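You operate a simulated robot arm through the tools that you are given. There is no shell and no other tool. Be economical: measure what you need, move in short steps, check, and stop when the job is done.

The job below is to be done with a simulated two-armed robot. You get a single attempt, and the scene is never put back.

TASK
Add the dearer sheet's cost to the adding machine's total.
Fine: of the two sheets beside the machine; lay that sheet in the black tray.

It is judged by the outcome, as a careful person would: the job done as asked, and still so three seconds after it is handed in. It fails if anything else is knocked over, pushed out of place, dropped, spilled or broken. Flat cloth is picked up by pressing the open fingertips on it (5 to 10 N) and closing them slowly along it; thin cloth reads only 2 to 8 mm in the jaws.

THE ROBOT
Two 7-joint arms with fingered hands on one trunk that stands fixed in place. Base frame: the origin is at the foot of the trunk, x ahead of it, y to its left, z up; the work surface is at about z = 740. Lengths are in mm, angles in rad, forces in N, time in s.
The left shoulder is at [70, 157, 1139], the right one opposite. With the tool pointing down near the work surface each hand reaches from about 300 to 900 mm from the base axis, measured 20 degrees to its own side. Payload 5 kg a hand.
Tool frame (each hand has its own): the origin (TCP) lies between the finger pads and is the grasp point; the fingertips stand 31 mm ahead of it; z points along the fingers, y is the line along which they close. The gripper opens to 156 mm. The gripper's body begins 88 mm behind the TCP. The gripper is a hand of 4 fingers: y runs from the thumb to the fingers, the wrist lies at [0, 0, -249] in the tool frame.
Orientation is that of the tool frame in the base frame, as a unit quaternion [w, x, y, z]. With the fingers straight down and closing along the base's y, the tool's x points along the base's -x, its y along +y and its z along -z.

THE INTERFACE
- The arms move only by the tool play_rows. It takes "left_increments", "right_increments" or both (then of equal length, played together; a hand with none holds still); each is a list of rows, each a list of 2 entries, a list of its own where there are three numbers: the shift along the base's x, y, z in mm, then the turn, a rotation vector about the base's x, y, z in rad. In form: [[[dx, dy, dz], [wx, wy, wz]], ...]. A call has 1 to 20 rows; each row shifts and turns the commanded pose from where the row before left it. Each row takes 0.2 s and may step no farther than 50 mm and 0.15 rad from the row before; otherwise, the whole call is refused. A pose out of reach is approached as far as the arm can. The call stops where the force on the tool passes 40 N (or 10 N more than at its start, if that is more) or the arm is blocked; 0.2 s more then pass. In this call time passes only in rows, and 0.2 s behind the last. It gives the time, the measured TCP pose, the force on the tool (base axes), the opening and the grip force at its end, in the units of the frame above (readings bear some noise), with the torque about the TCP (base axes, N m) and any sound that the robot's microphone picked up, and new pictures: "views" is both (left out), scene, wrist or none (wrist: the cameras of the hands that moved).
- Cameras (640 x 400 px; columns grow to the right, rows downward): "scene" is now at [116.7, 41.9, 1348.7]; the picture's right is [0.53, -0.85, 0.00], its down [-0.64, -0.40, -0.66] and it looks along [0.56, 0.35, -0.75] (base axes); focal length 294 px, centre (320, 200). "left" rides on the left gripper at [-72, 2, -111] in its tool frame; the picture's right is [-0.02, -1.00, 0.00], its down [0.84, -0.02, -0.54] and it looks along [0.54, -0.01, 0.84] (tool axes); focal length 234 px, centre (320, 200). "right" rides on the right gripper at [72, 2, -111] in its tool frame; the picture's right is [-0.02, 1.00, 0.00], its down [-0.84, -0.02, -0.54] and it looks along [-0.54, -0.01, 0.84] (tool axes); focal length 234 px, centre (320, 200). There is no depth. A picture from a camera that has moved, and an enlarged one, comes with that camera's place and axes in the base frame and with its lens.
- move_column(by): slides the trunk up (or, below 0, down) by that many mm; the arms and the scene camera ride with it, the base frame stays. It gives what a move gives, with no picture.
- curl_fingers(finger1, finger2, finger3, thumb_bend, hand): sets how far each is bent, from 0 (flat) to 100 (curled in); at 30 the hand is open as for a grip, at 70 the pads meet at the TCP. One left out holds its place. A second passes; each finger stops where it meets its share of the squeeze, and holds until it gets a number again. It is the only way to open and close the hand. It gives what a move gives, with no picture; readings hold the bend of each and the force on the fingers (four entries, about 0 where the hand has none), thumb and palm.
- turn_head(pan, tilt): turns the head with the scene camera to pan (to the left, within 1.501 rad either way) and tilt (down, from -0.506 to 1.204), counted from straight ahead of the robot. It gives what a move gives, and a new picture of the scene camera.
- inspect(camera, box): a new picture of the part [left, top, right, bottom] of that camera's present view, enlarged. It takes no simulated time.
- job_done(): hands the job in; it is judged then, once.

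Go step by step. Nothing tells you positions but the pictures and the camera data: compare them with the known pose of the tool, close in by small moves and look again before you grip or let go. The budget is 120 turns and 200 pictures, counting those below and the enlarged ones. Unless the task says otherwise, let go and move clear before handing in, and close with one line.

The tools are called as name(argument=value, ...) on one line, values as JSON. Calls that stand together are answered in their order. play_rows: Moves the arms, as the interface text tells. Its arguments: {"type":"object","properties":{"left_increments":{"type":"array","items":{"type":"array"}},"right_increments":{"type":"array","items":{"type":"array"}},"views":{"type":"string","enum":["both","scene","wrist","none"]}},"required":[]} The other tools are called the same way: move_column (by) slides the trunk up or down; curl_fingers (finger1, finger2, finger3, thumb_bend, hand) moves the fingers one by one; turn_head (pan, tilt) turns the head that bears the scene camera; inspect (camera, box) takes an enlarged picture of a part of a camera's view; job_done () hands the job in.

At the start:

```text
clock: 0.0
left_tcp_pos: [419.3, 605.9, 1043.7]
left_tcp_rot: [0.0, 0.0, 1.0, 0.001]
left_force: [-0.2, 0.2, 0.7]
left_torque: [0.01, -0.01, 0.01]
left_opening: 155.8
left_gripper_force: 0.0
left_shape: jaw
left_bend: [30.0, 30.0, 30.0, 30.0]
left_finger forces: [0.1, 0.1, 0.1, 0.0, 0.0, 0.0]
right_tcp_pos: [645.0, 97.7, 1068.1]
right_tcp_rot: [0.0, 0.0, 1.0, 0.0]
right_force: [0.6, 0.5, -0.3]
right_torque: [0.0, 0.02, 0.0]
right_opening: 155.8
right_gripper_force: 0.0
right_shape: jaw
right_bend: [30.0, 30.0, 30.0, 30.0]
right_finger forces: [0.0, 0.1, 0.1, 0.1, 0.1, 0.0]
trunk travel left (down, up): [-525.0, 415.0]
head pan, tilt: [0.553, 0.853]
```

scene: 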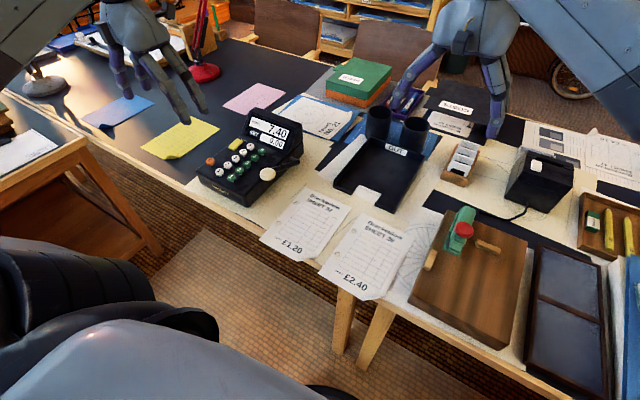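
right: 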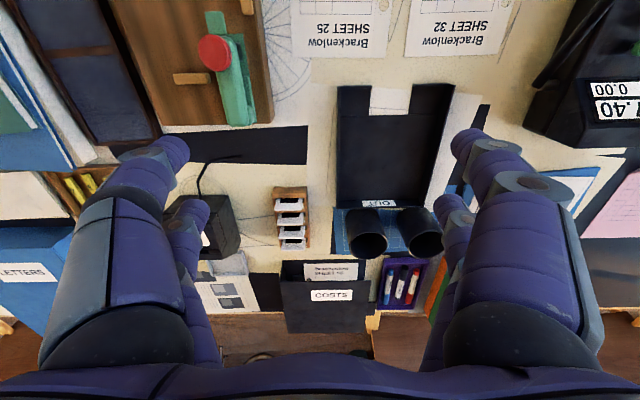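
left: 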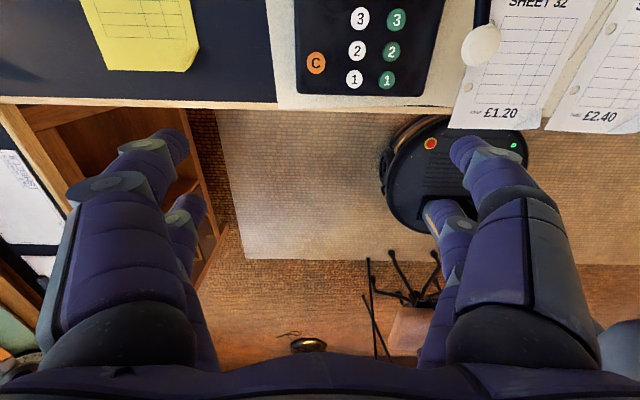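

I see an adding machine showing a total, with two sheets (£1.20 and £2.40) to its right and a black tray beyond them. I'll enlarge each first.

inspect(camera="scene", box=[180, 100, 320, 215])

inspect(camera="scene", box=[250, 170, 450, 310])

inspect(camera="scene", box=[320, 80, 500, 220])

```text
3.48 times, centred on (250, 158) of scene
camera zoom: at [116.7, 41.9, 1348.7], right [0.53, -0.85, 0.0], down [-0.64, -0.4, -0.66], along [0.56, 0.35, -0.75], focal length 1024 px, centre (564, 348)
```

zoom: 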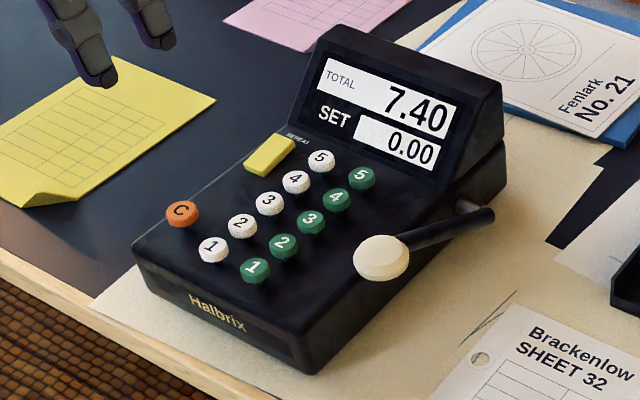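

```text
2.86 times, centred on (350, 240) of scene
camera zoom: at [116.7, 41.9, 1348.7], right [0.53, -0.85, 0.0], down [-0.64, -0.4, -0.66], along [0.56, 0.35, -0.75], focal length 841 px, centre (234, 86)
```

zoom: 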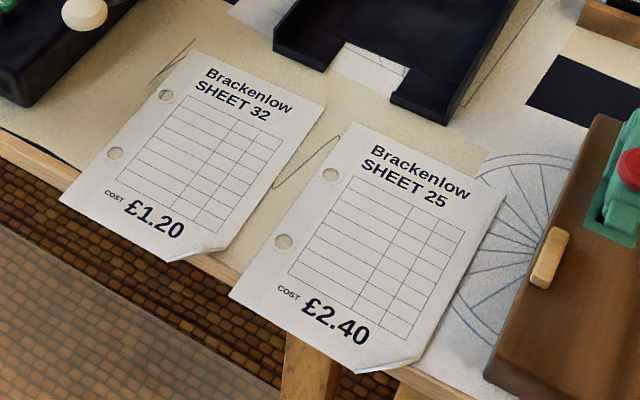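

```text
2.86 times, centred on (410, 150) of scene
camera zoom: at [116.7, 41.9, 1348.7], right [0.53, -0.85, 0.0], down [-0.64, -0.4, -0.66], along [0.56, 0.35, -0.75], focal length 841 px, centre (63, 343)
```

zoom: 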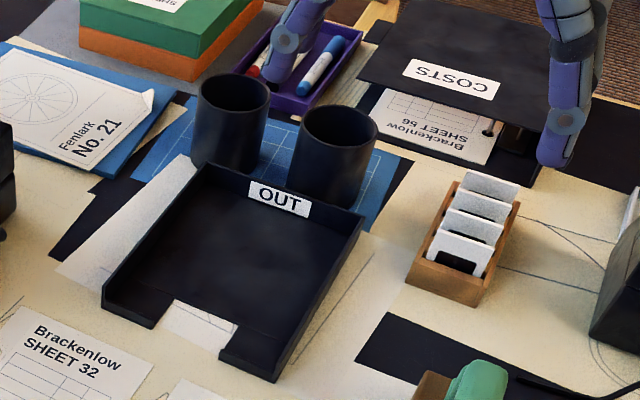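

The machine reads TOTAL 7.40 / SET 0.00, with white keys, green keys, a C key, a yellow bar and a side lever; £2.40 (Sheet 25) is the dearer one. I'll shape the left hand into a single pointing finger and look.

curl_fingers(hand="left", finger1=100, finger2=30, finger3=100, thumb_bend=100)

inspect(camera="left", box=[0, 0, 640, 400])

inspect(camera="scene", box=[200, 80, 330, 160])

```text
clock: 1.0
left_tcp_pos: [419.2, 606.5, 1044.4]
left_tcp_rot: [0.0, 0.0, 1.0, 0.0]
left_force: [-0.3, 0.0, 0.6]
left_torque: [0.0, 0.0, -0.01]
left_opening: 10.8
left_gripper_force: 0.2
left_shape: fingers
left_bend: [95.0, 30.0, 100.0, 100.0]
left_finger forces: [0.0, 0.1, 0.0, 0.0, 0.0, 0.0]
right_tcp_pos: [644.0, 98.2, 1068.0]
right_tcp_rot: [0.0, 0.0, 1.0, 0.0]
right_force: [1.3, -0.2, 0.4]
right_torque: [0.0, 0.03, 0.0]
right_opening: 155.9
right_gripper_force: 0.1
right_shape: jaw
right_bend: [30.0, 30.0, 30.0, 30.0]
right_finger forces: [0.0, 0.0, 0.0, 0.1, 0.0, 0.1]
trunk travel left (down, up): [-525.0, 415.0]
head pan, tilt: [0.553, 0.853]
```

```text
1.00 times, centred on (320, 200) of left (not enlarged: the box is as wide or as high as the picture)
camera zoom: at [490.5, 608.0, 1155.8], right [0.02, -1.0, 0.0], down [-0.84, -0.02, 0.54], along [-0.54, -0.01, -0.84], focal length 234 px, centre (320, 200)
```

zoom: 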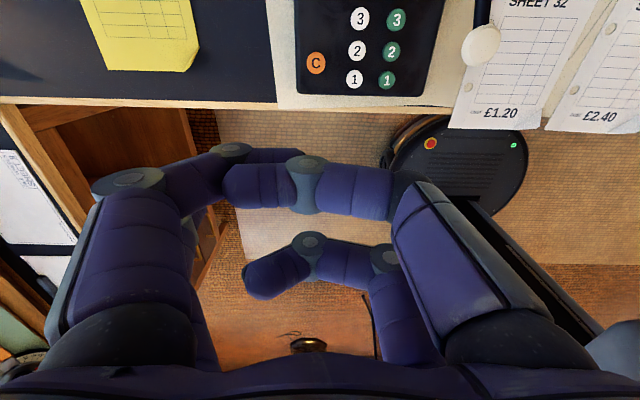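

```text
4.92 times, centred on (265, 120) of scene
camera zoom: at [116.7, 41.8, 1348.7], right [0.53, -0.85, 0.0], down [-0.64, -0.4, -0.66], along [0.56, 0.35, -0.75], focal length 1450 px, centre (591, 594)
```

zoom: 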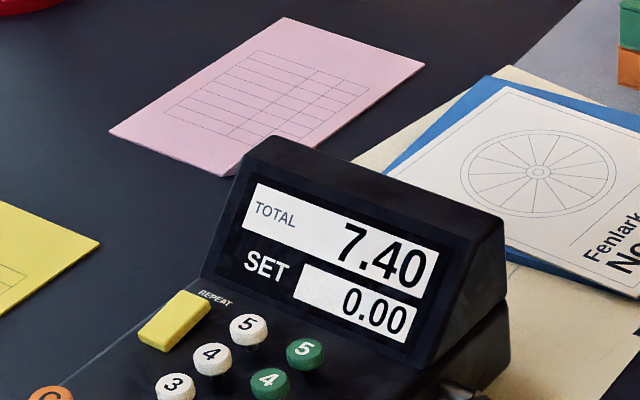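

The hand now has three digits curled; I need to see which finger stays extended, so I view the hand from the scene camera.

inspect(camera="scene", box=[80, 0, 240, 110])

```text
3.64 times, centred on (160, 55) of scene
camera zoom: at [116.7, 41.8, 1348.7], right [0.53, -0.85, 0.0], down [-0.64, -0.4, -0.66], along [0.56, 0.35, -0.75], focal length 1071 px, centre (902, 727)
```

zoom: 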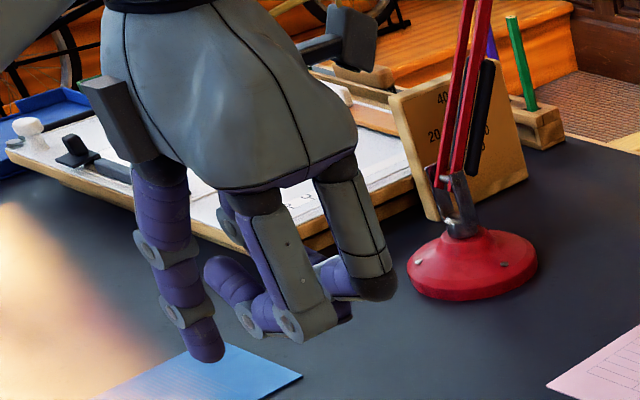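

Finger2 is the rear digit at the +y side, hidden from the wrist camera. I'll try finger1 as pointer instead.

curl_fingers(hand="left", finger1=30, finger2=100, finger3=100, thumb_bend=100)

inspect(camera="left", box=[0, 0, 640, 400])

inspect(camera="scene", box=[80, 0, 240, 110])

```text
clock: 2.0
left_tcp_pos: [418.2, 606.2, 1044.0]
left_tcp_rot: [0.0, 0.0, 1.0, 0.0]
left_force: [0.4, 0.7, -0.2]
left_torque: [-0.06, -0.01, 0.02]
left_opening: 56.8
left_gripper_force: 0.0
left_shape: fingers
left_bend: [30.0, 87.0, 100.0, 100.0]
left_finger forces: [0.0, 0.0, 0.1, 0.1, 0.0, 0.0]
right_tcp_pos: [645.3, 97.7, 1068.0]
right_tcp_rot: [0.0, 0.0, 1.0, 0.001]
right_force: [-0.3, -0.4, 0.6]
right_torque: [0.01, 0.01, 0.02]
right_opening: 155.9
right_gripper_force: 0.1
right_shape: jaw
right_bend: [30.0, 30.0, 30.0, 30.0]
right_finger forces: [0.0, 0.1, 0.0, 0.0, 0.0, 0.1]
trunk travel left (down, up): [-525.0, 415.0]
head pan, tilt: [0.553, 0.853]
```

```text
1.00 times, centred on (320, 200) of left (not enlarged: the box is as wide or as high as the picture)
camera zoom: at [490.4, 608.0, 1155.8], right [0.02, -1.0, 0.0], down [-0.84, -0.02, 0.54], along [-0.54, -0.01, -0.84], focal length 234 px, centre (320, 200)
```

zoom: 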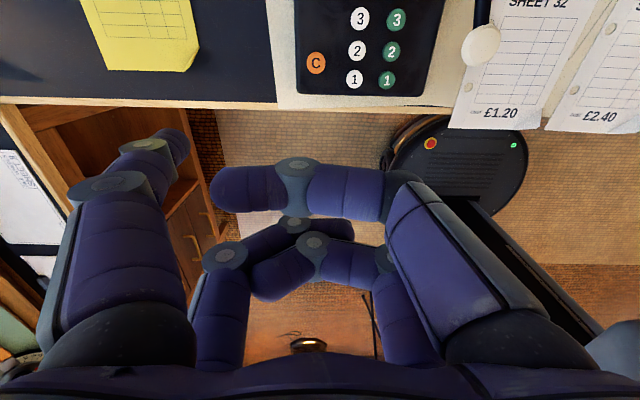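

```text
3.64 times, centred on (160, 55) of scene
camera zoom: at [116.7, 41.9, 1348.7], right [0.53, -0.85, 0.0], down [-0.64, -0.4, -0.66], along [0.56, 0.35, -0.75], focal length 1071 px, centre (902, 727)
```

zoom: 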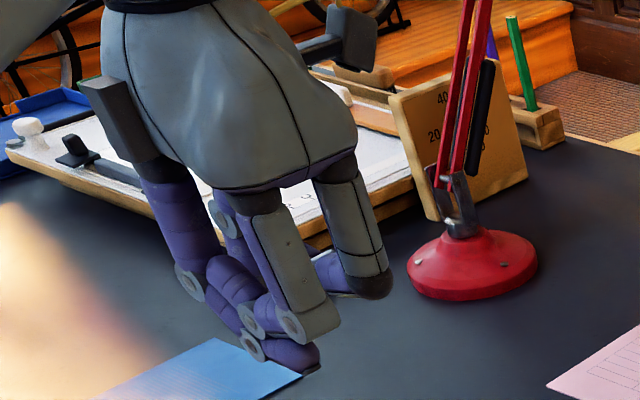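

Finger1 is the +y front digit; using it would put the rest of the hand over the lever. I'd rather use the -y front digit, so I try the thumb.

curl_fingers(hand="left", finger1=100, finger2=100, finger3=100, thumb_bend=30)

inspect(camera="left", box=[0, 0, 640, 400])

inspect(camera="scene", box=[80, 0, 240, 110])

```text
clock: 3.0
left_tcp_pos: [420.3, 605.4, 1044.3]
left_tcp_rot: [-0.001, 0.001, 1.0, 0.0]
left_force: [0.0, 0.5, -0.1]
left_torque: [0.01, -0.01, -0.01]
left_opening: 70.1
left_gripper_force: 0.1
left_shape: fingers
left_bend: [100.0, 87.0, 100.0, 30.0]
left_finger forces: [0.0, 0.0, 0.0, 0.0, 0.0, 0.1]
right_tcp_pos: [645.0, 97.9, 1068.2]
right_tcp_rot: [0.0, 0.001, 1.0, 0.0]
right_force: [-0.8, -0.3, 0.8]
right_torque: [0.0, -0.03, 0.04]
right_opening: 156.1
right_gripper_force: 0.0
right_shape: jaw
right_bend: [30.0, 30.0, 30.0, 30.0]
right_finger forces: [0.0, 0.0, 0.0, 0.0, 0.0, 0.0]
trunk travel left (down, up): [-525.0, 415.0]
head pan, tilt: [0.553, 0.853]
```

```text
1.00 times, centred on (320, 200) of left (not enlarged: the box is as wide or as high as the picture)
camera zoom: at [490.4, 608.0, 1155.8], right [0.02, -1.0, 0.0], down [-0.84, -0.02, 0.54], along [-0.54, -0.01, -0.84], focal length 234 px, centre (320, 200)
```

zoom: 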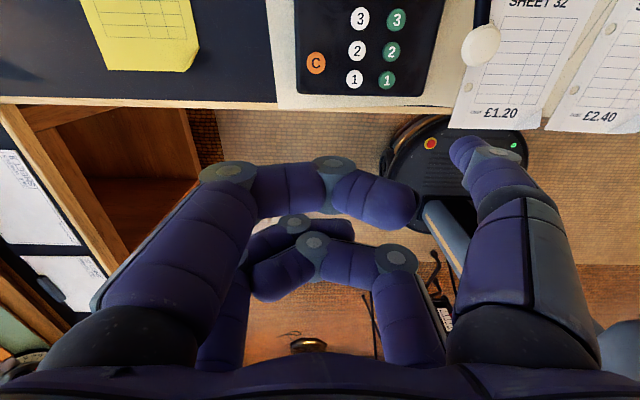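

```text
3.64 times, centred on (160, 55) of scene
camera zoom: at [116.7, 41.9, 1348.7], right [0.53, -0.85, 0.0], down [-0.64, -0.4, -0.66], along [0.56, 0.35, -0.75], focal length 1071 px, centre (902, 727)
```

zoom: 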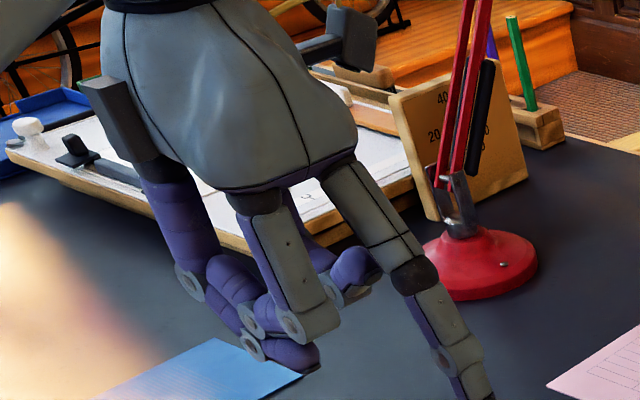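

The thumb is the -y front digit, tip about (+19, -88, -31) from the TCP: good pointer. I move it above the keys with a slight tilt so the thumb is lowest, and look.

play_rows(left_increments=[[[15, 10, -10], [0.05, 0, 0]], [[15, 10, -30], [0.05, 0, 0]], [[10, 8, -30], [0.05, 0, 0]], [[10, 5, -26], [0.05, 0, 0]]], views="both")

```text
clock: 4.0
left_tcp_pos: [472.5, 638.8, 948.0]
left_tcp_rot: [0.0, -0.001, 0.995, 0.1]
left_force: [1.3, 1.0, 0.2]
left_torque: [-0.01, 0.01, -0.03]
left_opening: 70.0
left_gripper_force: 0.1
left_shape: fingers
left_bend: [100.0, 87.0, 100.0, 30.0]
left_finger forces: [0.0, 0.1, 0.0, 0.1, 0.1, 0.0]
right_tcp_pos: [645.2, 99.1, 1068.6]
right_tcp_rot: [0.0, 0.0, 1.0, -0.001]
right_force: [-0.4, 0.4, 0.4]
right_torque: [0.0, 0.01, -0.01]
right_opening: 156.2
right_gripper_force: 0.0
right_shape: jaw
right_bend: [30.0, 30.0, 30.0, 30.0]
right_finger forces: [0.0, 0.0, 0.0, 0.0, 0.0, 0.0]
trunk travel left (down, up): [-525.0, 415.0]
head pan, tilt: [0.553, 0.853]
camera scene: at [117.5, 42.1, 1348.6], right [0.53, -0.85, 0.0], down [-0.64, -0.4, -0.66], along [0.56, 0.35, -0.75], focal length 294 px, centre (320, 200)
camera left: at [543.0, 618.7, 1057.9], right [0.02, -0.98, -0.2], down [-0.84, -0.13, 0.53], along [-0.54, 0.15, -0.82], focal length 234 px, centre (320, 200)
```

scene: 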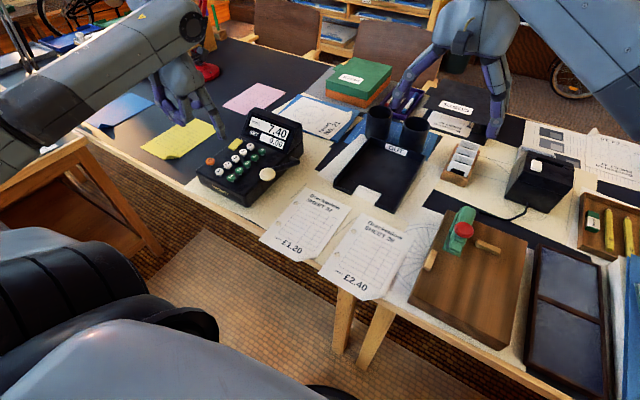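
left: 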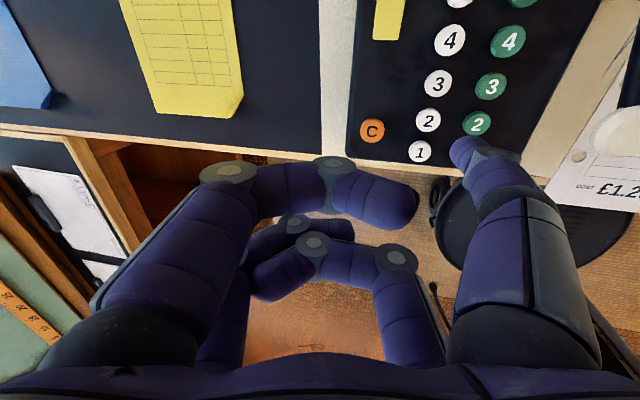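

Triangulated: white 2 ≈ (488,561,817), white 4 ≈ (551,563), green 4 ≈ (551,520), and the thumb tip is about (491,558,900). I descend to hover over white 2 and check.

play_rows(left_increments=[[[-3, 3, -30], [0, 0, 0]], [[0, 0, -30], [0, 0, 0]]], views="wrist")

inspect(camera="scene", box=[160, 70, 320, 210])

```text
clock: 4.6
left_tcp_pos: [468.3, 642.7, 889.7]
left_tcp_rot: [0.001, 0.0, 0.995, 0.1]
left_force: [-0.1, 0.7, 0.2]
left_torque: [0.03, 0.0, 0.0]
left_opening: 70.2
left_gripper_force: 0.1
left_shape: fingers
left_bend: [100.0, 87.0, 100.0, 30.0]
left_finger forces: [0.0, 0.0, 0.0, 0.0, 0.0, 0.1]
right_tcp_pos: [646.5, 98.3, 1068.7]
right_tcp_rot: [0.0, 0.0, 1.0, -0.001]
right_force: [0.1, -0.5, -0.4]
right_torque: [0.01, 0.0, 0.01]
right_opening: 156.0
right_gripper_force: 0.2
right_shape: jaw
right_bend: [30.0, 30.0, 30.0, 30.0]
right_finger forces: [0.1, 0.0, 0.0, 0.1, 0.0, 0.0]
trunk travel left (down, up): [-525.0, 415.0]
head pan, tilt: [0.553, 0.853]
camera left: at [540.0, 622.6, 999.4], right [0.02, -0.98, -0.2], down [-0.84, -0.13, 0.53], along [-0.54, 0.15, -0.83], focal length 234 px, centre (320, 200)
```

left: 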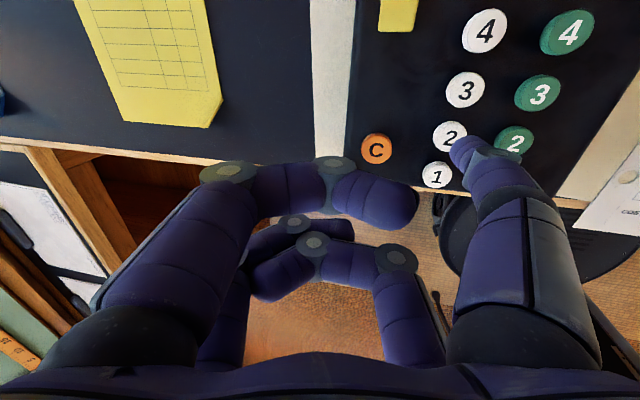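

```text
2.86 times, centred on (240, 140) of scene
camera zoom: at [117.1, 42.1, 1348.7], right [0.53, -0.85, 0.0], down [-0.64, -0.4, -0.66], along [0.56, 0.35, -0.75], focal length 841 px, centre (549, 371)
```

zoom: 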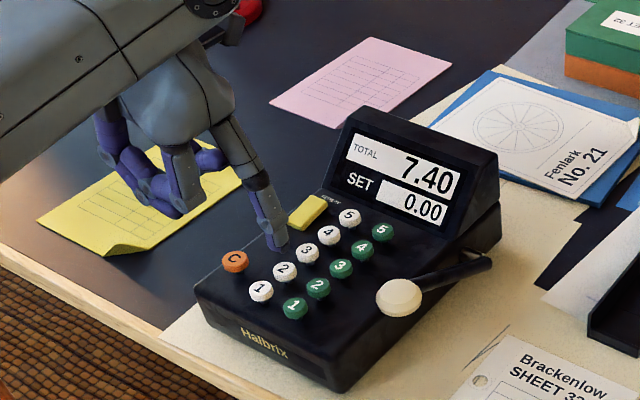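

The tip is right over white 2, roughly 25 mm above it. I lower in small steps.

play_rows(left_increments=[[[-2, 0, -15], [0, 0, 0]], [[0, 0, -6], [0, 0, 0]], [[0, 0, -4], [0, 0, 0]]], views="wrist")

inspect(camera="scene", box=[190, 90, 310, 210])

```text
clock: 5.4
left_tcp_pos: [466.0, 642.0, 865.0]
left_tcp_rot: [0.001, 0.0, 0.995, 0.099]
left_force: [-1.0, -0.4, 1.7]
left_torque: [-0.11, -0.05, -0.03]
left_opening: 70.1
left_gripper_force: 0.7
left_shape: fingers
left_bend: [100.0, 87.0, 100.0, 30.0]
left_finger forces: [0.0, 0.0, 0.0, 0.1, 1.4, 0.0]
right_tcp_pos: [644.9, 97.4, 1067.5]
right_tcp_rot: [0.001, 0.0, 1.0, 0.0]
right_force: [-0.3, 0.3, -0.5]
right_torque: [0.01, 0.0, 0.0]
right_opening: 156.0
right_gripper_force: 0.0
right_shape: jaw
right_bend: [30.0, 30.0, 30.0, 30.0]
right_finger forces: [0.1, 0.0, 0.1, 0.0, 0.0, 0.0]
trunk travel left (down, up): [-525.0, 415.0]
head pan, tilt: [0.553, 0.853]
camera left: at [536.7, 621.9, 974.3], right [0.02, -0.98, -0.2], down [-0.84, -0.13, 0.53], along [-0.54, 0.15, -0.82], focal length 234 px, centre (320, 200)
```

left: 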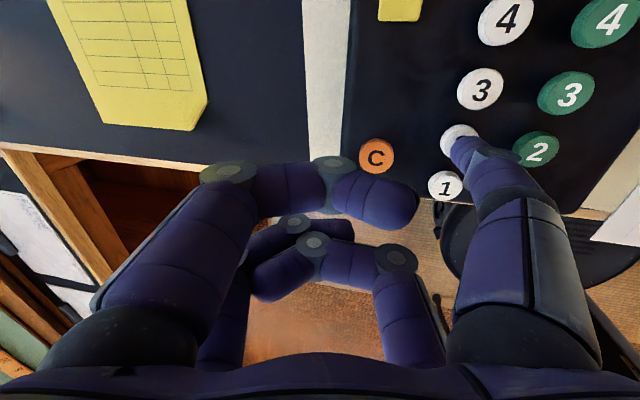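

```text
3.33 times, centred on (250, 150) of scene
camera zoom: at [116.6, 41.9, 1348.7], right [0.53, -0.85, 0.0], down [-0.64, -0.4, -0.66], along [0.56, 0.35, -0.75], focal length 982 px, centre (553, 367)
```

zoom: 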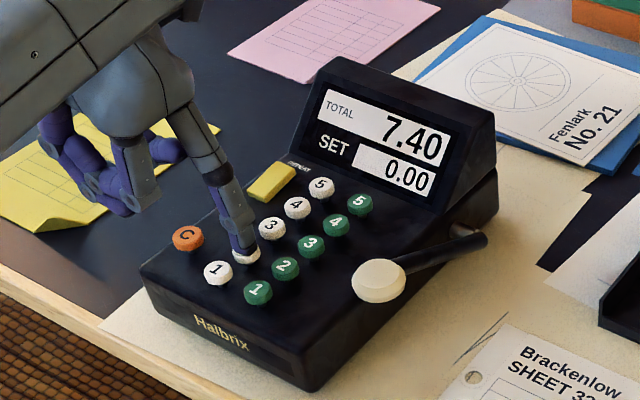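

Contact is made on white 2 at 1.5 N. I press further slowly.

play_rows(left_increments=[[[0, 0, -2], [0, 0, 0]], [[0, 0, -2], [0, 0, 0]]], views="none")

inspect(camera="scene", box=[190, 90, 310, 210])

```text
clock: 6.0
left_tcp_pos: [465.6, 641.6, 861.2]
left_tcp_rot: [0.0, 0.0, 0.995, 0.1]
left_force: [1.3, 1.1, 4.5]
left_torque: [-0.32, -0.14, 0.13]
left_opening: 70.7
left_gripper_force: 2.2
left_shape: fingers
left_bend: [100.0, 87.0, 100.0, 30.0]
left_finger forces: [0.1, 0.0, 0.0, 0.0, 4.4, 0.1]
right_tcp_pos: [644.6, 98.2, 1067.4]
right_tcp_rot: [0.0, -0.001, 1.0, 0.0]
right_force: [0.6, 0.3, -0.1]
right_torque: [0.01, 0.0, 0.0]
right_opening: 156.0
right_gripper_force: 0.1
right_shape: jaw
right_bend: [30.0, 30.0, 30.0, 30.0]
right_finger forces: [0.0, 0.1, 0.0, 0.0, 0.0, 0.0]
trunk travel left (down, up): [-525.0, 415.0]
head pan, tilt: [0.553, 0.853]
heard: click
```

```text
3.33 times, centred on (250, 150) of scene
camera zoom: at [116.5, 41.4, 1348.8], right [0.53, -0.85, 0.0], down [-0.64, -0.4, -0.66], along [0.56, 0.35, -0.75], focal length 982 px, centre (553, 367)
```

zoom: 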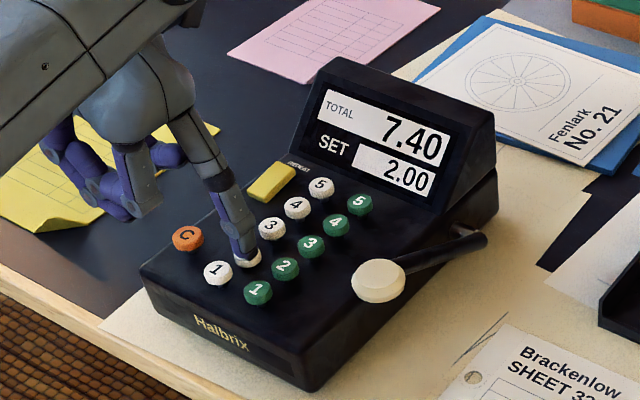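

A click, and SET reads 2.00. I lift and hover over green 4.

play_rows(left_increments=[[[0, 0, 30], [0, 0, 0]], [[32, -20, 0], [0, 0, 0]], [[32, -21, 0], [0, 0, 0]]], views="wrist")

inspect(camera="scene", box=[190, 90, 310, 210])

```text
clock: 6.8
left_tcp_pos: [529.9, 598.6, 890.9]
left_tcp_rot: [-0.001, 0.0, 0.995, 0.1]
left_force: [-0.1, 0.3, -0.3]
left_torque: [0.02, 0.05, 0.0]
left_opening: 70.5
left_gripper_force: 0.0
left_shape: fingers
left_bend: [100.0, 87.0, 100.0, 30.0]
left_finger forces: [0.0, 0.0, 0.1, 0.0, 0.0, 0.0]
right_tcp_pos: [645.3, 97.9, 1067.2]
right_tcp_rot: [-0.001, 0.001, 1.0, 0.0]
right_force: [0.3, 0.3, -0.3]
right_torque: [0.03, 0.0, 0.02]
right_opening: 156.0
right_gripper_force: 0.1
right_shape: jaw
right_bend: [30.0, 30.0, 30.0, 30.0]
right_finger forces: [0.1, 0.0, 0.1, 0.1, 0.0, 0.1]
trunk travel left (down, up): [-525.0, 415.0]
head pan, tilt: [0.553, 0.853]
camera left: at [601.1, 578.4, 1000.1], right [0.02, -0.98, -0.2], down [-0.84, -0.13, 0.53], along [-0.55, 0.15, -0.82], focal length 234 px, centre (320, 200)
```

left: 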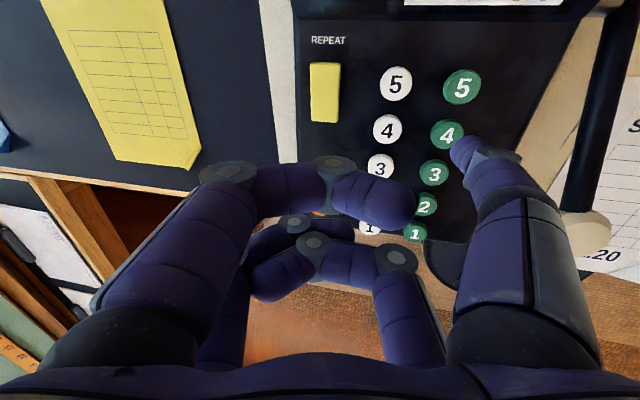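

```text
3.33 times, centred on (250, 150) of scene
camera zoom: at [117.8, 41.3, 1348.6], right [0.53, -0.85, 0.0], down [-0.64, -0.4, -0.66], along [0.56, 0.35, -0.75], focal length 982 px, centre (553, 367)
```

zoom: 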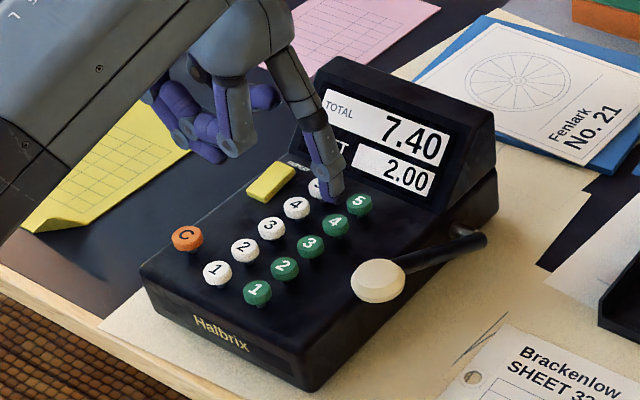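

The view over green 4 matches the hover over white 2, so I press down the same distance.

play_rows(left_increments=[[[-2, 0, -15], [0, 0, 0]], [[0, 0, -8], [0, 0, 0]], [[0, 0, -4], [0, 0, 0]], [[0, 0, -2], [0, 0, 0]]], views="none")

inspect(camera="scene", box=[190, 90, 310, 210])

```text
clock: 7.8
left_tcp_pos: [527.2, 600.4, 860.7]
left_tcp_rot: [0.0, -0.001, 0.995, 0.1]
left_force: [1.6, 0.5, 2.7]
left_torque: [-0.26, -0.09, 0.05]
left_opening: 70.5
left_gripper_force: 1.3
left_shape: fingers
left_bend: [100.0, 87.0, 100.0, 30.0]
left_finger forces: [0.1, 0.1, 0.1, 0.1, 3.0, 0.0]
right_tcp_pos: [645.4, 97.9, 1067.4]
right_tcp_rot: [0.0, 0.0, 1.0, -0.001]
right_force: [0.3, 0.2, 0.0]
right_torque: [0.01, 0.01, -0.01]
right_opening: 155.9
right_gripper_force: 0.0
right_shape: jaw
right_bend: [30.0, 30.0, 30.0, 30.0]
right_finger forces: [0.0, 0.0, 0.1, 0.1, 0.0, 0.0]
trunk travel left (down, up): [-525.0, 415.0]
head pan, tilt: [0.553, 0.853]
heard: click
```

```text
3.33 times, centred on (250, 150) of scene
camera zoom: at [116.7, 41.6, 1348.7], right [0.53, -0.85, 0.0], down [-0.64, -0.4, -0.66], along [0.56, 0.35, -0.75], focal length 982 px, centre (553, 367)
```

zoom: 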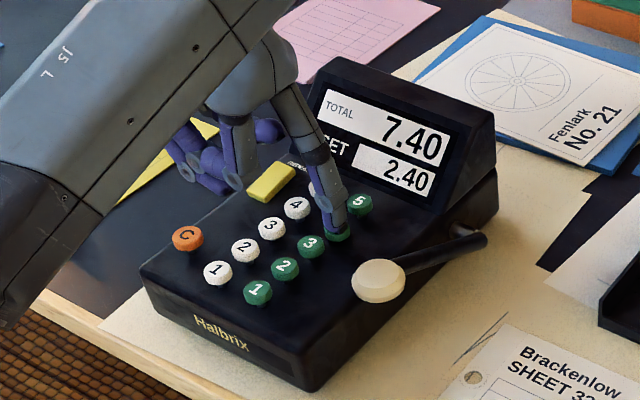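

SET now reads 2.40, and the lever comes next. I lift off and move the thumb near the lever knob to look.

play_rows(left_increments=[[[0, 0, 30], [0, 0, 0]], [[0, 0, 30], [0, 0, 0]], [[-25, -10, 10], [0, 0, 0]]], views="wrist")

inspect(camera="scene", box=[220, 120, 320, 220])

```text
clock: 8.6
left_tcp_pos: [501.1, 588.8, 931.2]
left_tcp_rot: [0.001, 0.0, 0.995, 0.101]
left_force: [-0.3, -0.1, 0.0]
left_torque: [0.01, -0.03, -0.01]
left_opening: 70.2
left_gripper_force: 0.1
left_shape: fingers
left_bend: [100.0, 87.0, 100.0, 30.0]
left_finger forces: [0.0, 0.1, 0.0, 0.1, 0.1, 0.0]
right_tcp_pos: [643.6, 98.2, 1068.9]
right_tcp_rot: [0.001, 0.0, 1.0, 0.0]
right_force: [-0.2, 0.3, -0.6]
right_torque: [-0.02, -0.02, -0.03]
right_opening: 155.8
right_gripper_force: 0.0
right_shape: jaw
right_bend: [30.0, 30.0, 30.0, 30.0]
right_finger forces: [0.0, 0.1, 0.0, 0.1, 0.0, 0.0]
trunk travel left (down, up): [-525.0, 415.0]
head pan, tilt: [0.553, 0.853]
camera left: at [573.1, 569.2, 1039.9], right [0.02, -0.98, -0.2], down [-0.84, -0.13, 0.53], along [-0.54, 0.15, -0.82], focal length 234 px, centre (320, 200)
```

left: 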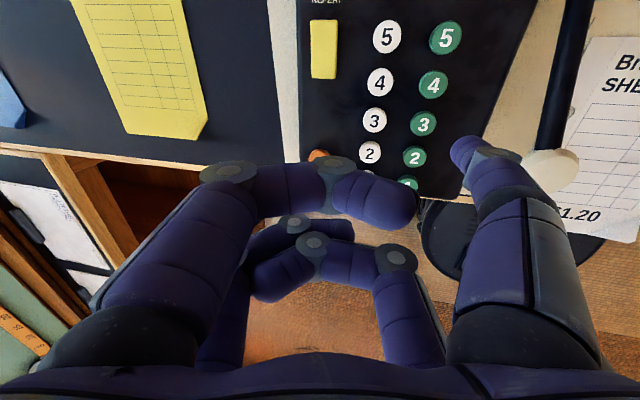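

```text
4.00 times, centred on (270, 170) of scene
camera zoom: at [115.0, 41.7, 1348.8], right [0.53, -0.85, 0.0], down [-0.64, -0.4, -0.66], along [0.56, 0.35, -0.75], focal length 1178 px, centre (520, 320)
```

zoom: 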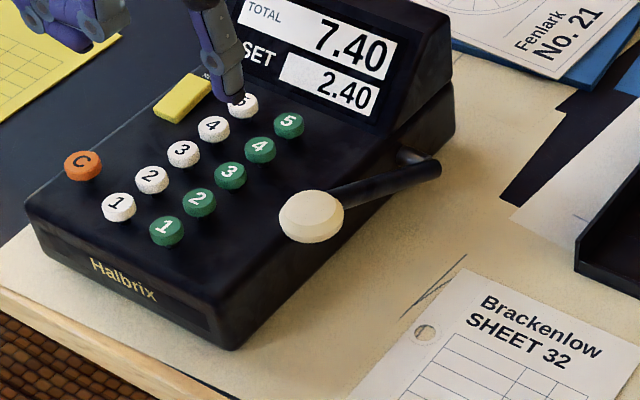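

Knob triangulates to about (503, 436, 845), with its pivot further back. I move the thumb tip above the knob and check.

play_rows(left_increments=[[[0, -20, 16], [0, 0, 0]], [[-8, -27, 0], [0, 0, 0]], [[-9, -27, 0], [0, 0, 0]]], views="wrist")

inspect(camera="scene", box=[200, 90, 320, 210])

```text
clock: 9.4
left_tcp_pos: [484.7, 515.7, 946.3]
left_tcp_rot: [0.0, 0.0, 0.995, 0.1]
left_force: [0.7, -0.3, 0.7]
left_torque: [0.02, 0.0, 0.03]
left_opening: 70.1
left_gripper_force: 0.0
left_shape: fingers
left_bend: [100.0, 87.0, 100.0, 30.0]
left_finger forces: [0.1, 0.0, 0.1, 0.0, 0.0, 0.0]
right_tcp_pos: [645.8, 97.8, 1067.7]
right_tcp_rot: [0.0, 0.0, 1.0, 0.0]
right_force: [0.5, -0.1, 0.3]
right_torque: [0.01, -0.01, -0.01]
right_opening: 156.0
right_gripper_force: 0.0
right_shape: jaw
right_bend: [30.0, 30.0, 30.0, 30.0]
right_finger forces: [0.0, 0.0, 0.1, 0.0, 0.0, 0.0]
trunk travel left (down, up): [-525.0, 415.0]
head pan, tilt: [0.553, 0.853]
camera left: at [555.8, 495.8, 1055.7], right [0.02, -0.98, -0.2], down [-0.84, -0.13, 0.53], along [-0.54, 0.15, -0.82], focal length 234 px, centre (320, 200)
```

left: 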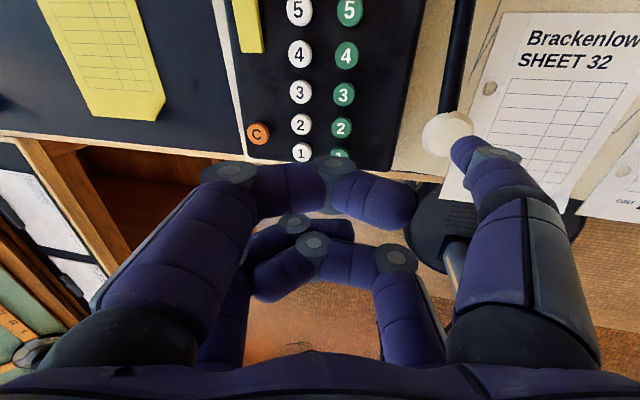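

```text
3.33 times, centred on (260, 150) of scene
camera zoom: at [116.7, 41.2, 1348.7], right [0.53, -0.85, 0.0], down [-0.64, -0.4, -0.66], along [0.56, 0.35, -0.75], focal length 982 px, centre (520, 367)
```

zoom: 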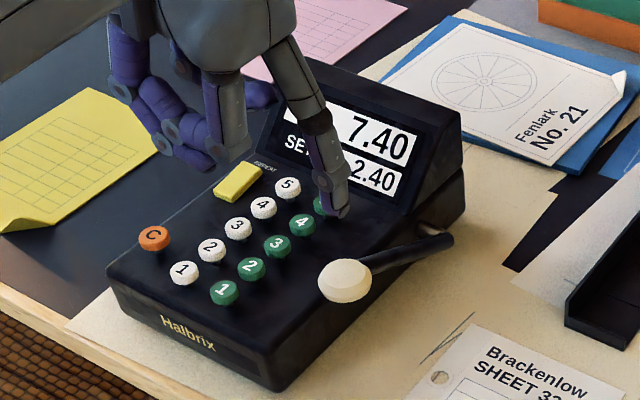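

The knob centre refines to (497, 428, 844) and the tip is at about (505, 435, 898). I shift and lower to contact.

play_rows(left_increments=[[[-4, -3, -10], [0, 0, 0]], [[-4, -3, -10], [0, 0, 0]], [[0, 0, -8], [0, 0, 0]], [[0, 0, -6], [0, 0, 0]]], views="wrist")

inspect(camera="scene", box=[200, 90, 320, 210])

```text
clock: 10.4
left_tcp_pos: [475.6, 511.5, 912.1]
left_tcp_rot: [0.0, 0.0, 0.995, 0.099]
left_force: [-0.3, 0.5, -0.4]
left_torque: [-0.01, -0.02, 0.02]
left_opening: 70.0
left_gripper_force: 0.0
left_shape: fingers
left_bend: [100.0, 87.0, 100.0, 30.0]
left_finger forces: [0.1, 0.0, 0.0, 0.0, 0.0, 0.0]
right_tcp_pos: [645.8, 98.3, 1069.0]
right_tcp_rot: [0.0, 0.0, 1.0, 0.0]
right_force: [-0.2, 0.4, 0.7]
right_torque: [-0.04, -0.02, -0.01]
right_opening: 155.7
right_gripper_force: 0.1
right_shape: jaw
right_bend: [30.0, 30.0, 30.0, 30.0]
right_finger forces: [0.1, 0.0, 0.0, 0.0, 0.0, 0.0]
trunk travel left (down, up): [-525.0, 415.0]
head pan, tilt: [0.553, 0.853]
camera left: at [546.7, 490.9, 1022.7], right [0.02, -0.98, -0.2], down [-0.84, -0.13, 0.53], along [-0.54, 0.15, -0.82], focal length 234 px, centre (320, 200)
```

left: 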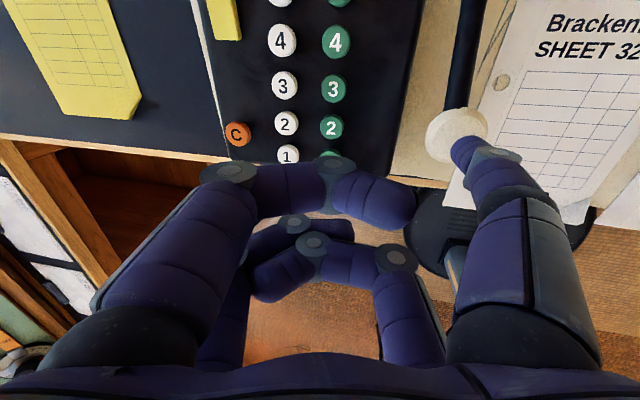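

```text
3.33 times, centred on (260, 150) of scene
camera zoom: at [116.6, 41.8, 1348.7], right [0.53, -0.85, 0.0], down [-0.64, -0.4, -0.66], along [0.56, 0.35, -0.75], focal length 982 px, centre (520, 367)
```

zoom: 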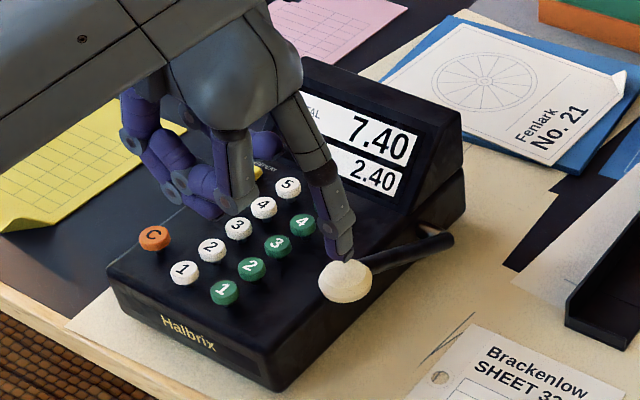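

The tip is just above the knob. Before pushing far down, I tilt the hand more about the tip so the curled fingers stay clear of the keys.

play_rows(left_increments=[[[0, -6, 12], [0.1, 0, 0]], [[0, -6, 9], [0.1, 0, 0]], [[0, -6, 6], [0.1, 0, 0]]], views="wrist")

inspect(camera="scene", box=[200, 90, 320, 210])

```text
clock: 11.2
left_tcp_pos: [476.1, 491.6, 939.1]
left_tcp_rot: [0.0, -0.001, 0.969, 0.248]
left_force: [0.1, 0.7, 0.0]
left_torque: [0.03, 0.02, 0.0]
left_opening: 70.4
left_gripper_force: 0.0
left_shape: fingers
left_bend: [100.0, 87.0, 100.0, 30.0]
left_finger forces: [0.0, 0.0, 0.0, 0.0, 0.1, 0.1]
right_tcp_pos: [647.4, 97.6, 1069.1]
right_tcp_rot: [0.0, 0.0, 1.0, 0.0]
right_force: [0.2, 0.2, 0.5]
right_torque: [0.02, 0.02, -0.02]
right_opening: 156.1
right_gripper_force: 0.0
right_shape: jaw
right_bend: [30.0, 30.0, 30.0, 30.0]
right_finger forces: [0.0, 0.0, 0.0, 0.0, 0.0, 0.0]
trunk travel left (down, up): [-525.0, 415.0]
head pan, tilt: [0.553, 0.853]
camera left: at [547.0, 440.8, 1038.3], right [0.02, -0.88, -0.48], down [-0.84, -0.28, 0.47], along [-0.54, 0.39, -0.74], focal length 234 px, centre (320, 200)
```

left: 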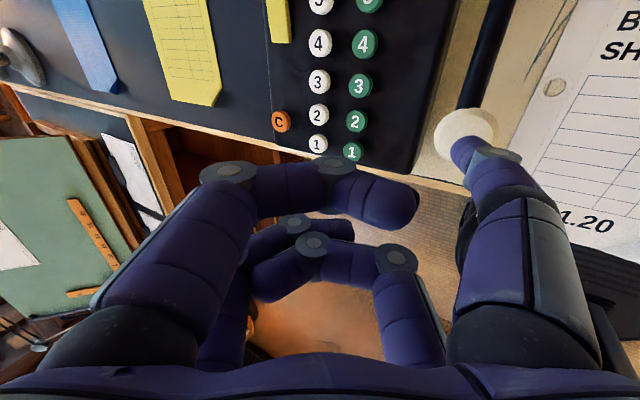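

```text
3.33 times, centred on (260, 150) of scene
camera zoom: at [116.9, 40.9, 1348.7], right [0.53, -0.85, 0.0], down [-0.64, -0.4, -0.66], along [0.56, 0.35, -0.75], focal length 982 px, centre (520, 367)
```

zoom: 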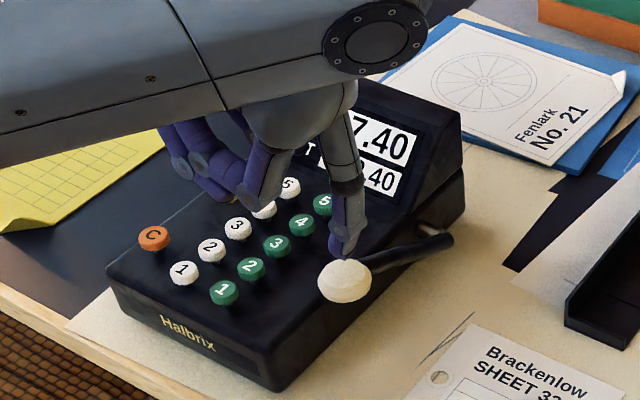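

The tip is still over the knob with better clearance. I press down in small steps.

play_rows(left_increments=[[[0, 0, -6], [0, 0, 0]], [[0, 0, -6], [0, 0, 0]], [[0, 0, -6], [0, 0, 0]], [[0, 0, -6], [0, 0, 0]]], views="wrist")

inspect(camera="scene", box=[200, 90, 320, 210])

```text
clock: 12.2
left_tcp_pos: [475.0, 492.7, 915.8]
left_tcp_rot: [0.0, 0.0, 0.969, 0.248]
left_force: [0.1, -0.8, 1.6]
left_torque: [-0.2, 0.0, -0.03]
left_opening: 70.3
left_gripper_force: 1.5
left_shape: fingers
left_bend: [100.0, 87.0, 100.0, 30.0]
left_finger forces: [0.0, 0.1, 0.0, 0.1, 2.1, 0.0]
right_tcp_pos: [644.1, 97.2, 1067.2]
right_tcp_rot: [0.0, 0.0, 1.0, 0.0]
right_force: [0.3, -0.4, 0.8]
right_torque: [-0.02, 0.03, -0.04]
right_opening: 155.7
right_gripper_force: 0.2
right_shape: jaw
right_bend: [30.0, 30.0, 30.0, 30.0]
right_finger forces: [0.1, 0.1, 0.0, 0.0, 0.0, 0.1]
trunk travel left (down, up): [-525.0, 415.0]
head pan, tilt: [0.553, 0.853]
camera left: at [547.4, 442.5, 1014.3], right [0.02, -0.88, -0.48], down [-0.84, -0.28, 0.47], along [-0.54, 0.39, -0.74], focal length 234 px, centre (320, 200)
```

left: 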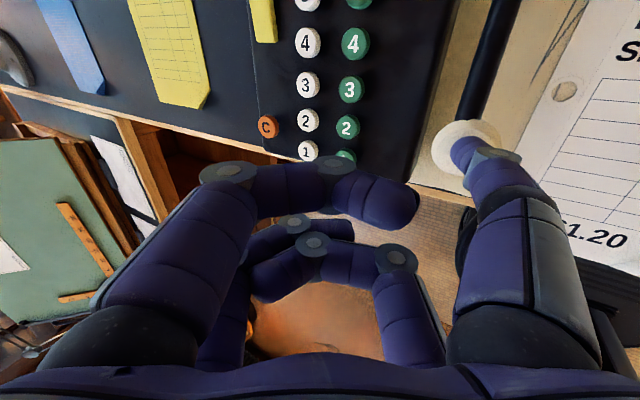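

```text
3.33 times, centred on (260, 150) of scene
camera zoom: at [116.6, 41.6, 1348.7], right [0.53, -0.85, 0.0], down [-0.64, -0.4, -0.66], along [0.56, 0.35, -0.75], focal length 982 px, centre (520, 367)
```

zoom: 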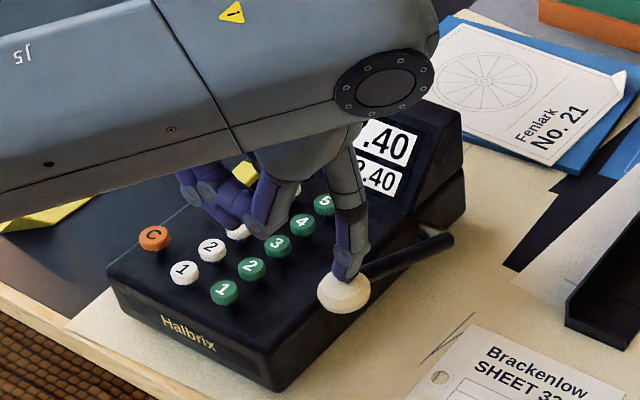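

The lever is moving down easily at about 2 N. I keep pressing gradually.

play_rows(left_increments=[[[0, 0, -5], [0, 0, 0]], [[0, 0, -5], [0, 0, 0]], [[0, 0, -5], [0, 0, 0]], [[0, 0, -5], [0, 0, 0]]], views="wrist")

inspect(camera="scene", box=[200, 90, 320, 210])

```text
clock: 13.2
left_tcp_pos: [476.8, 493.1, 895.6]
left_tcp_rot: [0.0, 0.001, 0.969, 0.247]
left_force: [-1.5, -1.3, 4.2]
left_torque: [-0.24, -0.03, -0.1]
left_opening: 70.5
left_gripper_force: 2.7
left_shape: fingers
left_bend: [100.0, 87.0, 100.0, 30.0]
left_finger forces: [0.0, 0.0, 0.0, 0.0, 3.5, 0.0]
right_tcp_pos: [644.7, 97.6, 1068.4]
right_tcp_rot: [0.0, 0.0, 1.0, 0.0]
right_force: [0.0, -0.5, -0.5]
right_torque: [-0.04, 0.0, 0.0]
right_opening: 155.8
right_gripper_force: 0.0
right_shape: jaw
right_bend: [30.0, 30.0, 30.0, 30.0]
right_finger forces: [0.0, 0.0, 0.0, 0.0, 0.0, 0.0]
trunk travel left (down, up): [-525.0, 415.0]
head pan, tilt: [0.553, 0.853]
camera left: at [547.7, 441.8, 993.9], right [0.02, -0.88, -0.48], down [-0.84, -0.28, 0.47], along [-0.54, 0.39, -0.74], focal length 234 px, centre (320, 200)
```

left: 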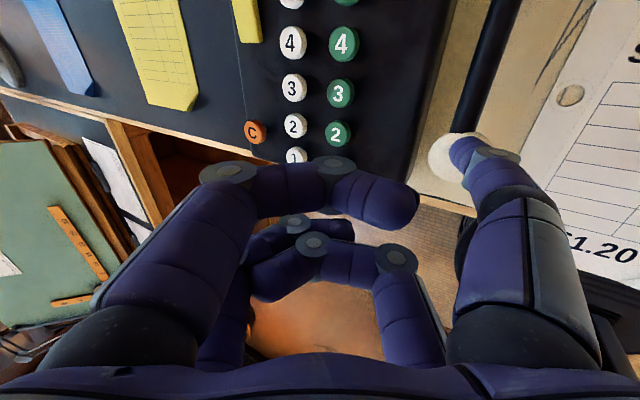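

```text
3.33 times, centred on (260, 150) of scene
camera zoom: at [116.4, 41.6, 1348.7], right [0.53, -0.85, 0.0], down [-0.64, -0.4, -0.66], along [0.56, 0.35, -0.75], focal length 982 px, centre (520, 367)
```

zoom: 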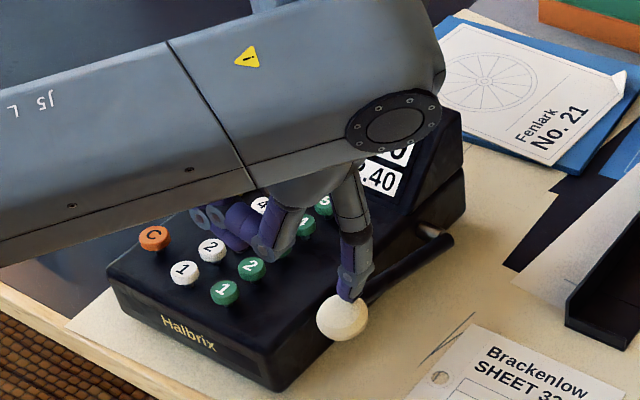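

Knob goes down and slightly toward the robot. I continue, following a little in -x.

play_rows(left_increments=[[[-3, -1, -5], [0, 0, 0]], [[-2, -1, -5], [0, 0, 0]], [[0, 0, -5], [0, 0, 0]], [[0, 0, -5], [0, 0, 0]]], views="wrist")

inspect(camera="scene", box=[200, 90, 320, 210])

```text
clock: 14.2
left_tcp_pos: [470.7, 490.7, 875.7]
left_tcp_rot: [0.0, 0.0, 0.969, 0.248]
left_force: [-0.2, 0.0, 4.5]
left_torque: [-0.28, -0.01, -0.09]
left_opening: 69.6
left_gripper_force: 2.2
left_shape: fingers
left_bend: [100.0, 87.0, 100.0, 30.0]
left_finger forces: [0.1, 0.0, 0.0, 0.1, 4.2, 0.0]
right_tcp_pos: [645.4, 99.0, 1069.3]
right_tcp_rot: [0.0, 0.0, 1.0, 0.0]
right_force: [0.4, -0.2, -0.4]
right_torque: [0.01, 0.01, 0.03]
right_opening: 155.7
right_gripper_force: 0.1
right_shape: jaw
right_bend: [30.0, 30.0, 30.0, 30.0]
right_finger forces: [0.2, 0.0, 0.1, 0.0, 0.0, 0.1]
trunk travel left (down, up): [-525.0, 415.0]
head pan, tilt: [0.553, 0.853]
camera left: at [541.8, 439.0, 974.3], right [0.02, -0.88, -0.48], down [-0.84, -0.28, 0.47], along [-0.54, 0.39, -0.74], focal length 234 px, centre (320, 200)
```

left: 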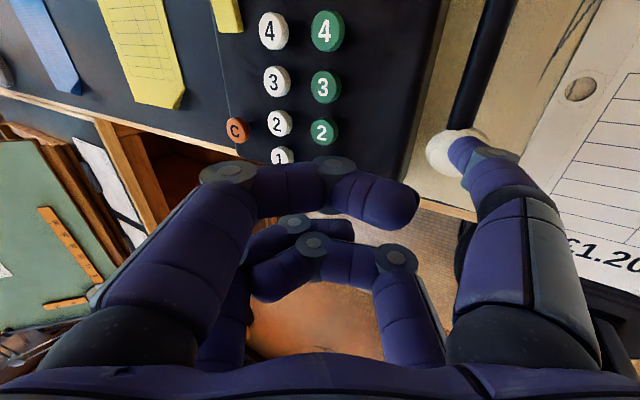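

```text
3.33 times, centred on (260, 150) of scene
camera zoom: at [116.2, 41.4, 1348.8], right [0.53, -0.85, 0.0], down [-0.64, -0.4, -0.66], along [0.56, 0.35, -0.75], focal length 982 px, centre (520, 367)
```

zoom: 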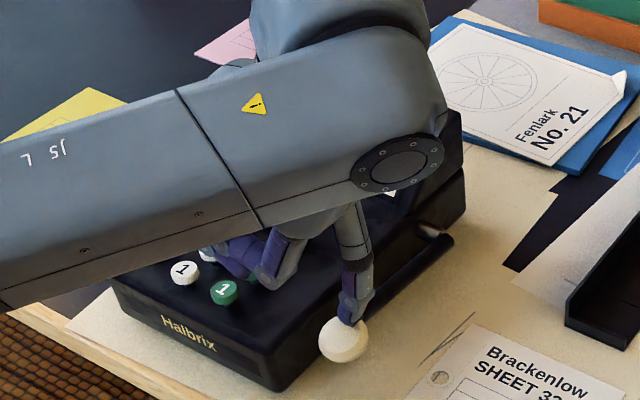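

Still moving with low force. I continue.

play_rows(left_increments=[[[0, 0, -4], [0, 0, 0]], [[0, 0, -4], [0, 0, 0]], [[0, 0, -4], [0, 0, 0]]], views="wrist")

inspect(camera="scene", box=[200, 90, 320, 210])

```text
clock: 15.0
left_tcp_pos: [469.8, 489.1, 866.1]
left_tcp_rot: [0.002, 0.0, 0.968, 0.25]
left_force: [-2.0, -1.3, 17.0]
left_torque: [-1.26, -0.27, -0.17]
left_opening: 70.0
left_gripper_force: 8.9
left_shape: fingers
left_bend: [100.0, 87.0, 100.0, 30.0]
left_finger forces: [0.0, 0.0, 0.0, 0.1, 17.0, 0.1]
right_tcp_pos: [644.5, 97.3, 1068.4]
right_tcp_rot: [0.001, 0.001, 1.0, 0.0]
right_force: [0.3, -0.1, -0.6]
right_torque: [0.0, 0.02, 0.0]
right_opening: 156.0
right_gripper_force: 0.1
right_shape: jaw
right_bend: [30.0, 30.0, 30.0, 30.0]
right_finger forces: [0.1, 0.0, 0.1, 0.0, 0.1, 0.1]
trunk travel left (down, up): [-525.0, 415.0]
head pan, tilt: [0.553, 0.853]
camera left: at [541.4, 438.2, 965.3], right [0.03, -0.88, -0.48], down [-0.84, -0.28, 0.46], along [-0.54, 0.39, -0.74], focal length 234 px, centre (320, 200)
```

left: 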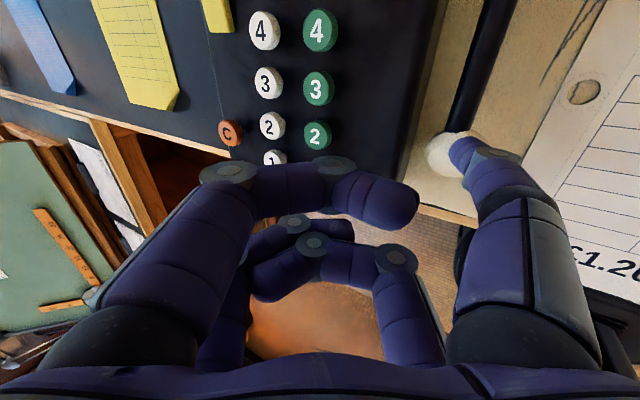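

```text
3.33 times, centred on (260, 150) of scene
camera zoom: at [114.9, 40.1, 1349.2], right [0.53, -0.85, 0.0], down [-0.64, -0.39, -0.66], along [0.56, 0.35, -0.75], focal length 982 px, centre (520, 367)
```

zoom: 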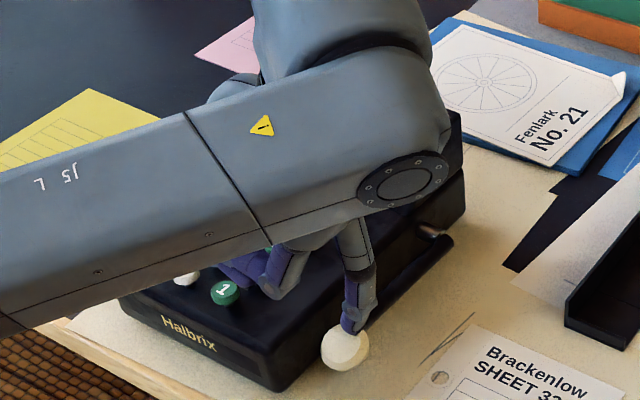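

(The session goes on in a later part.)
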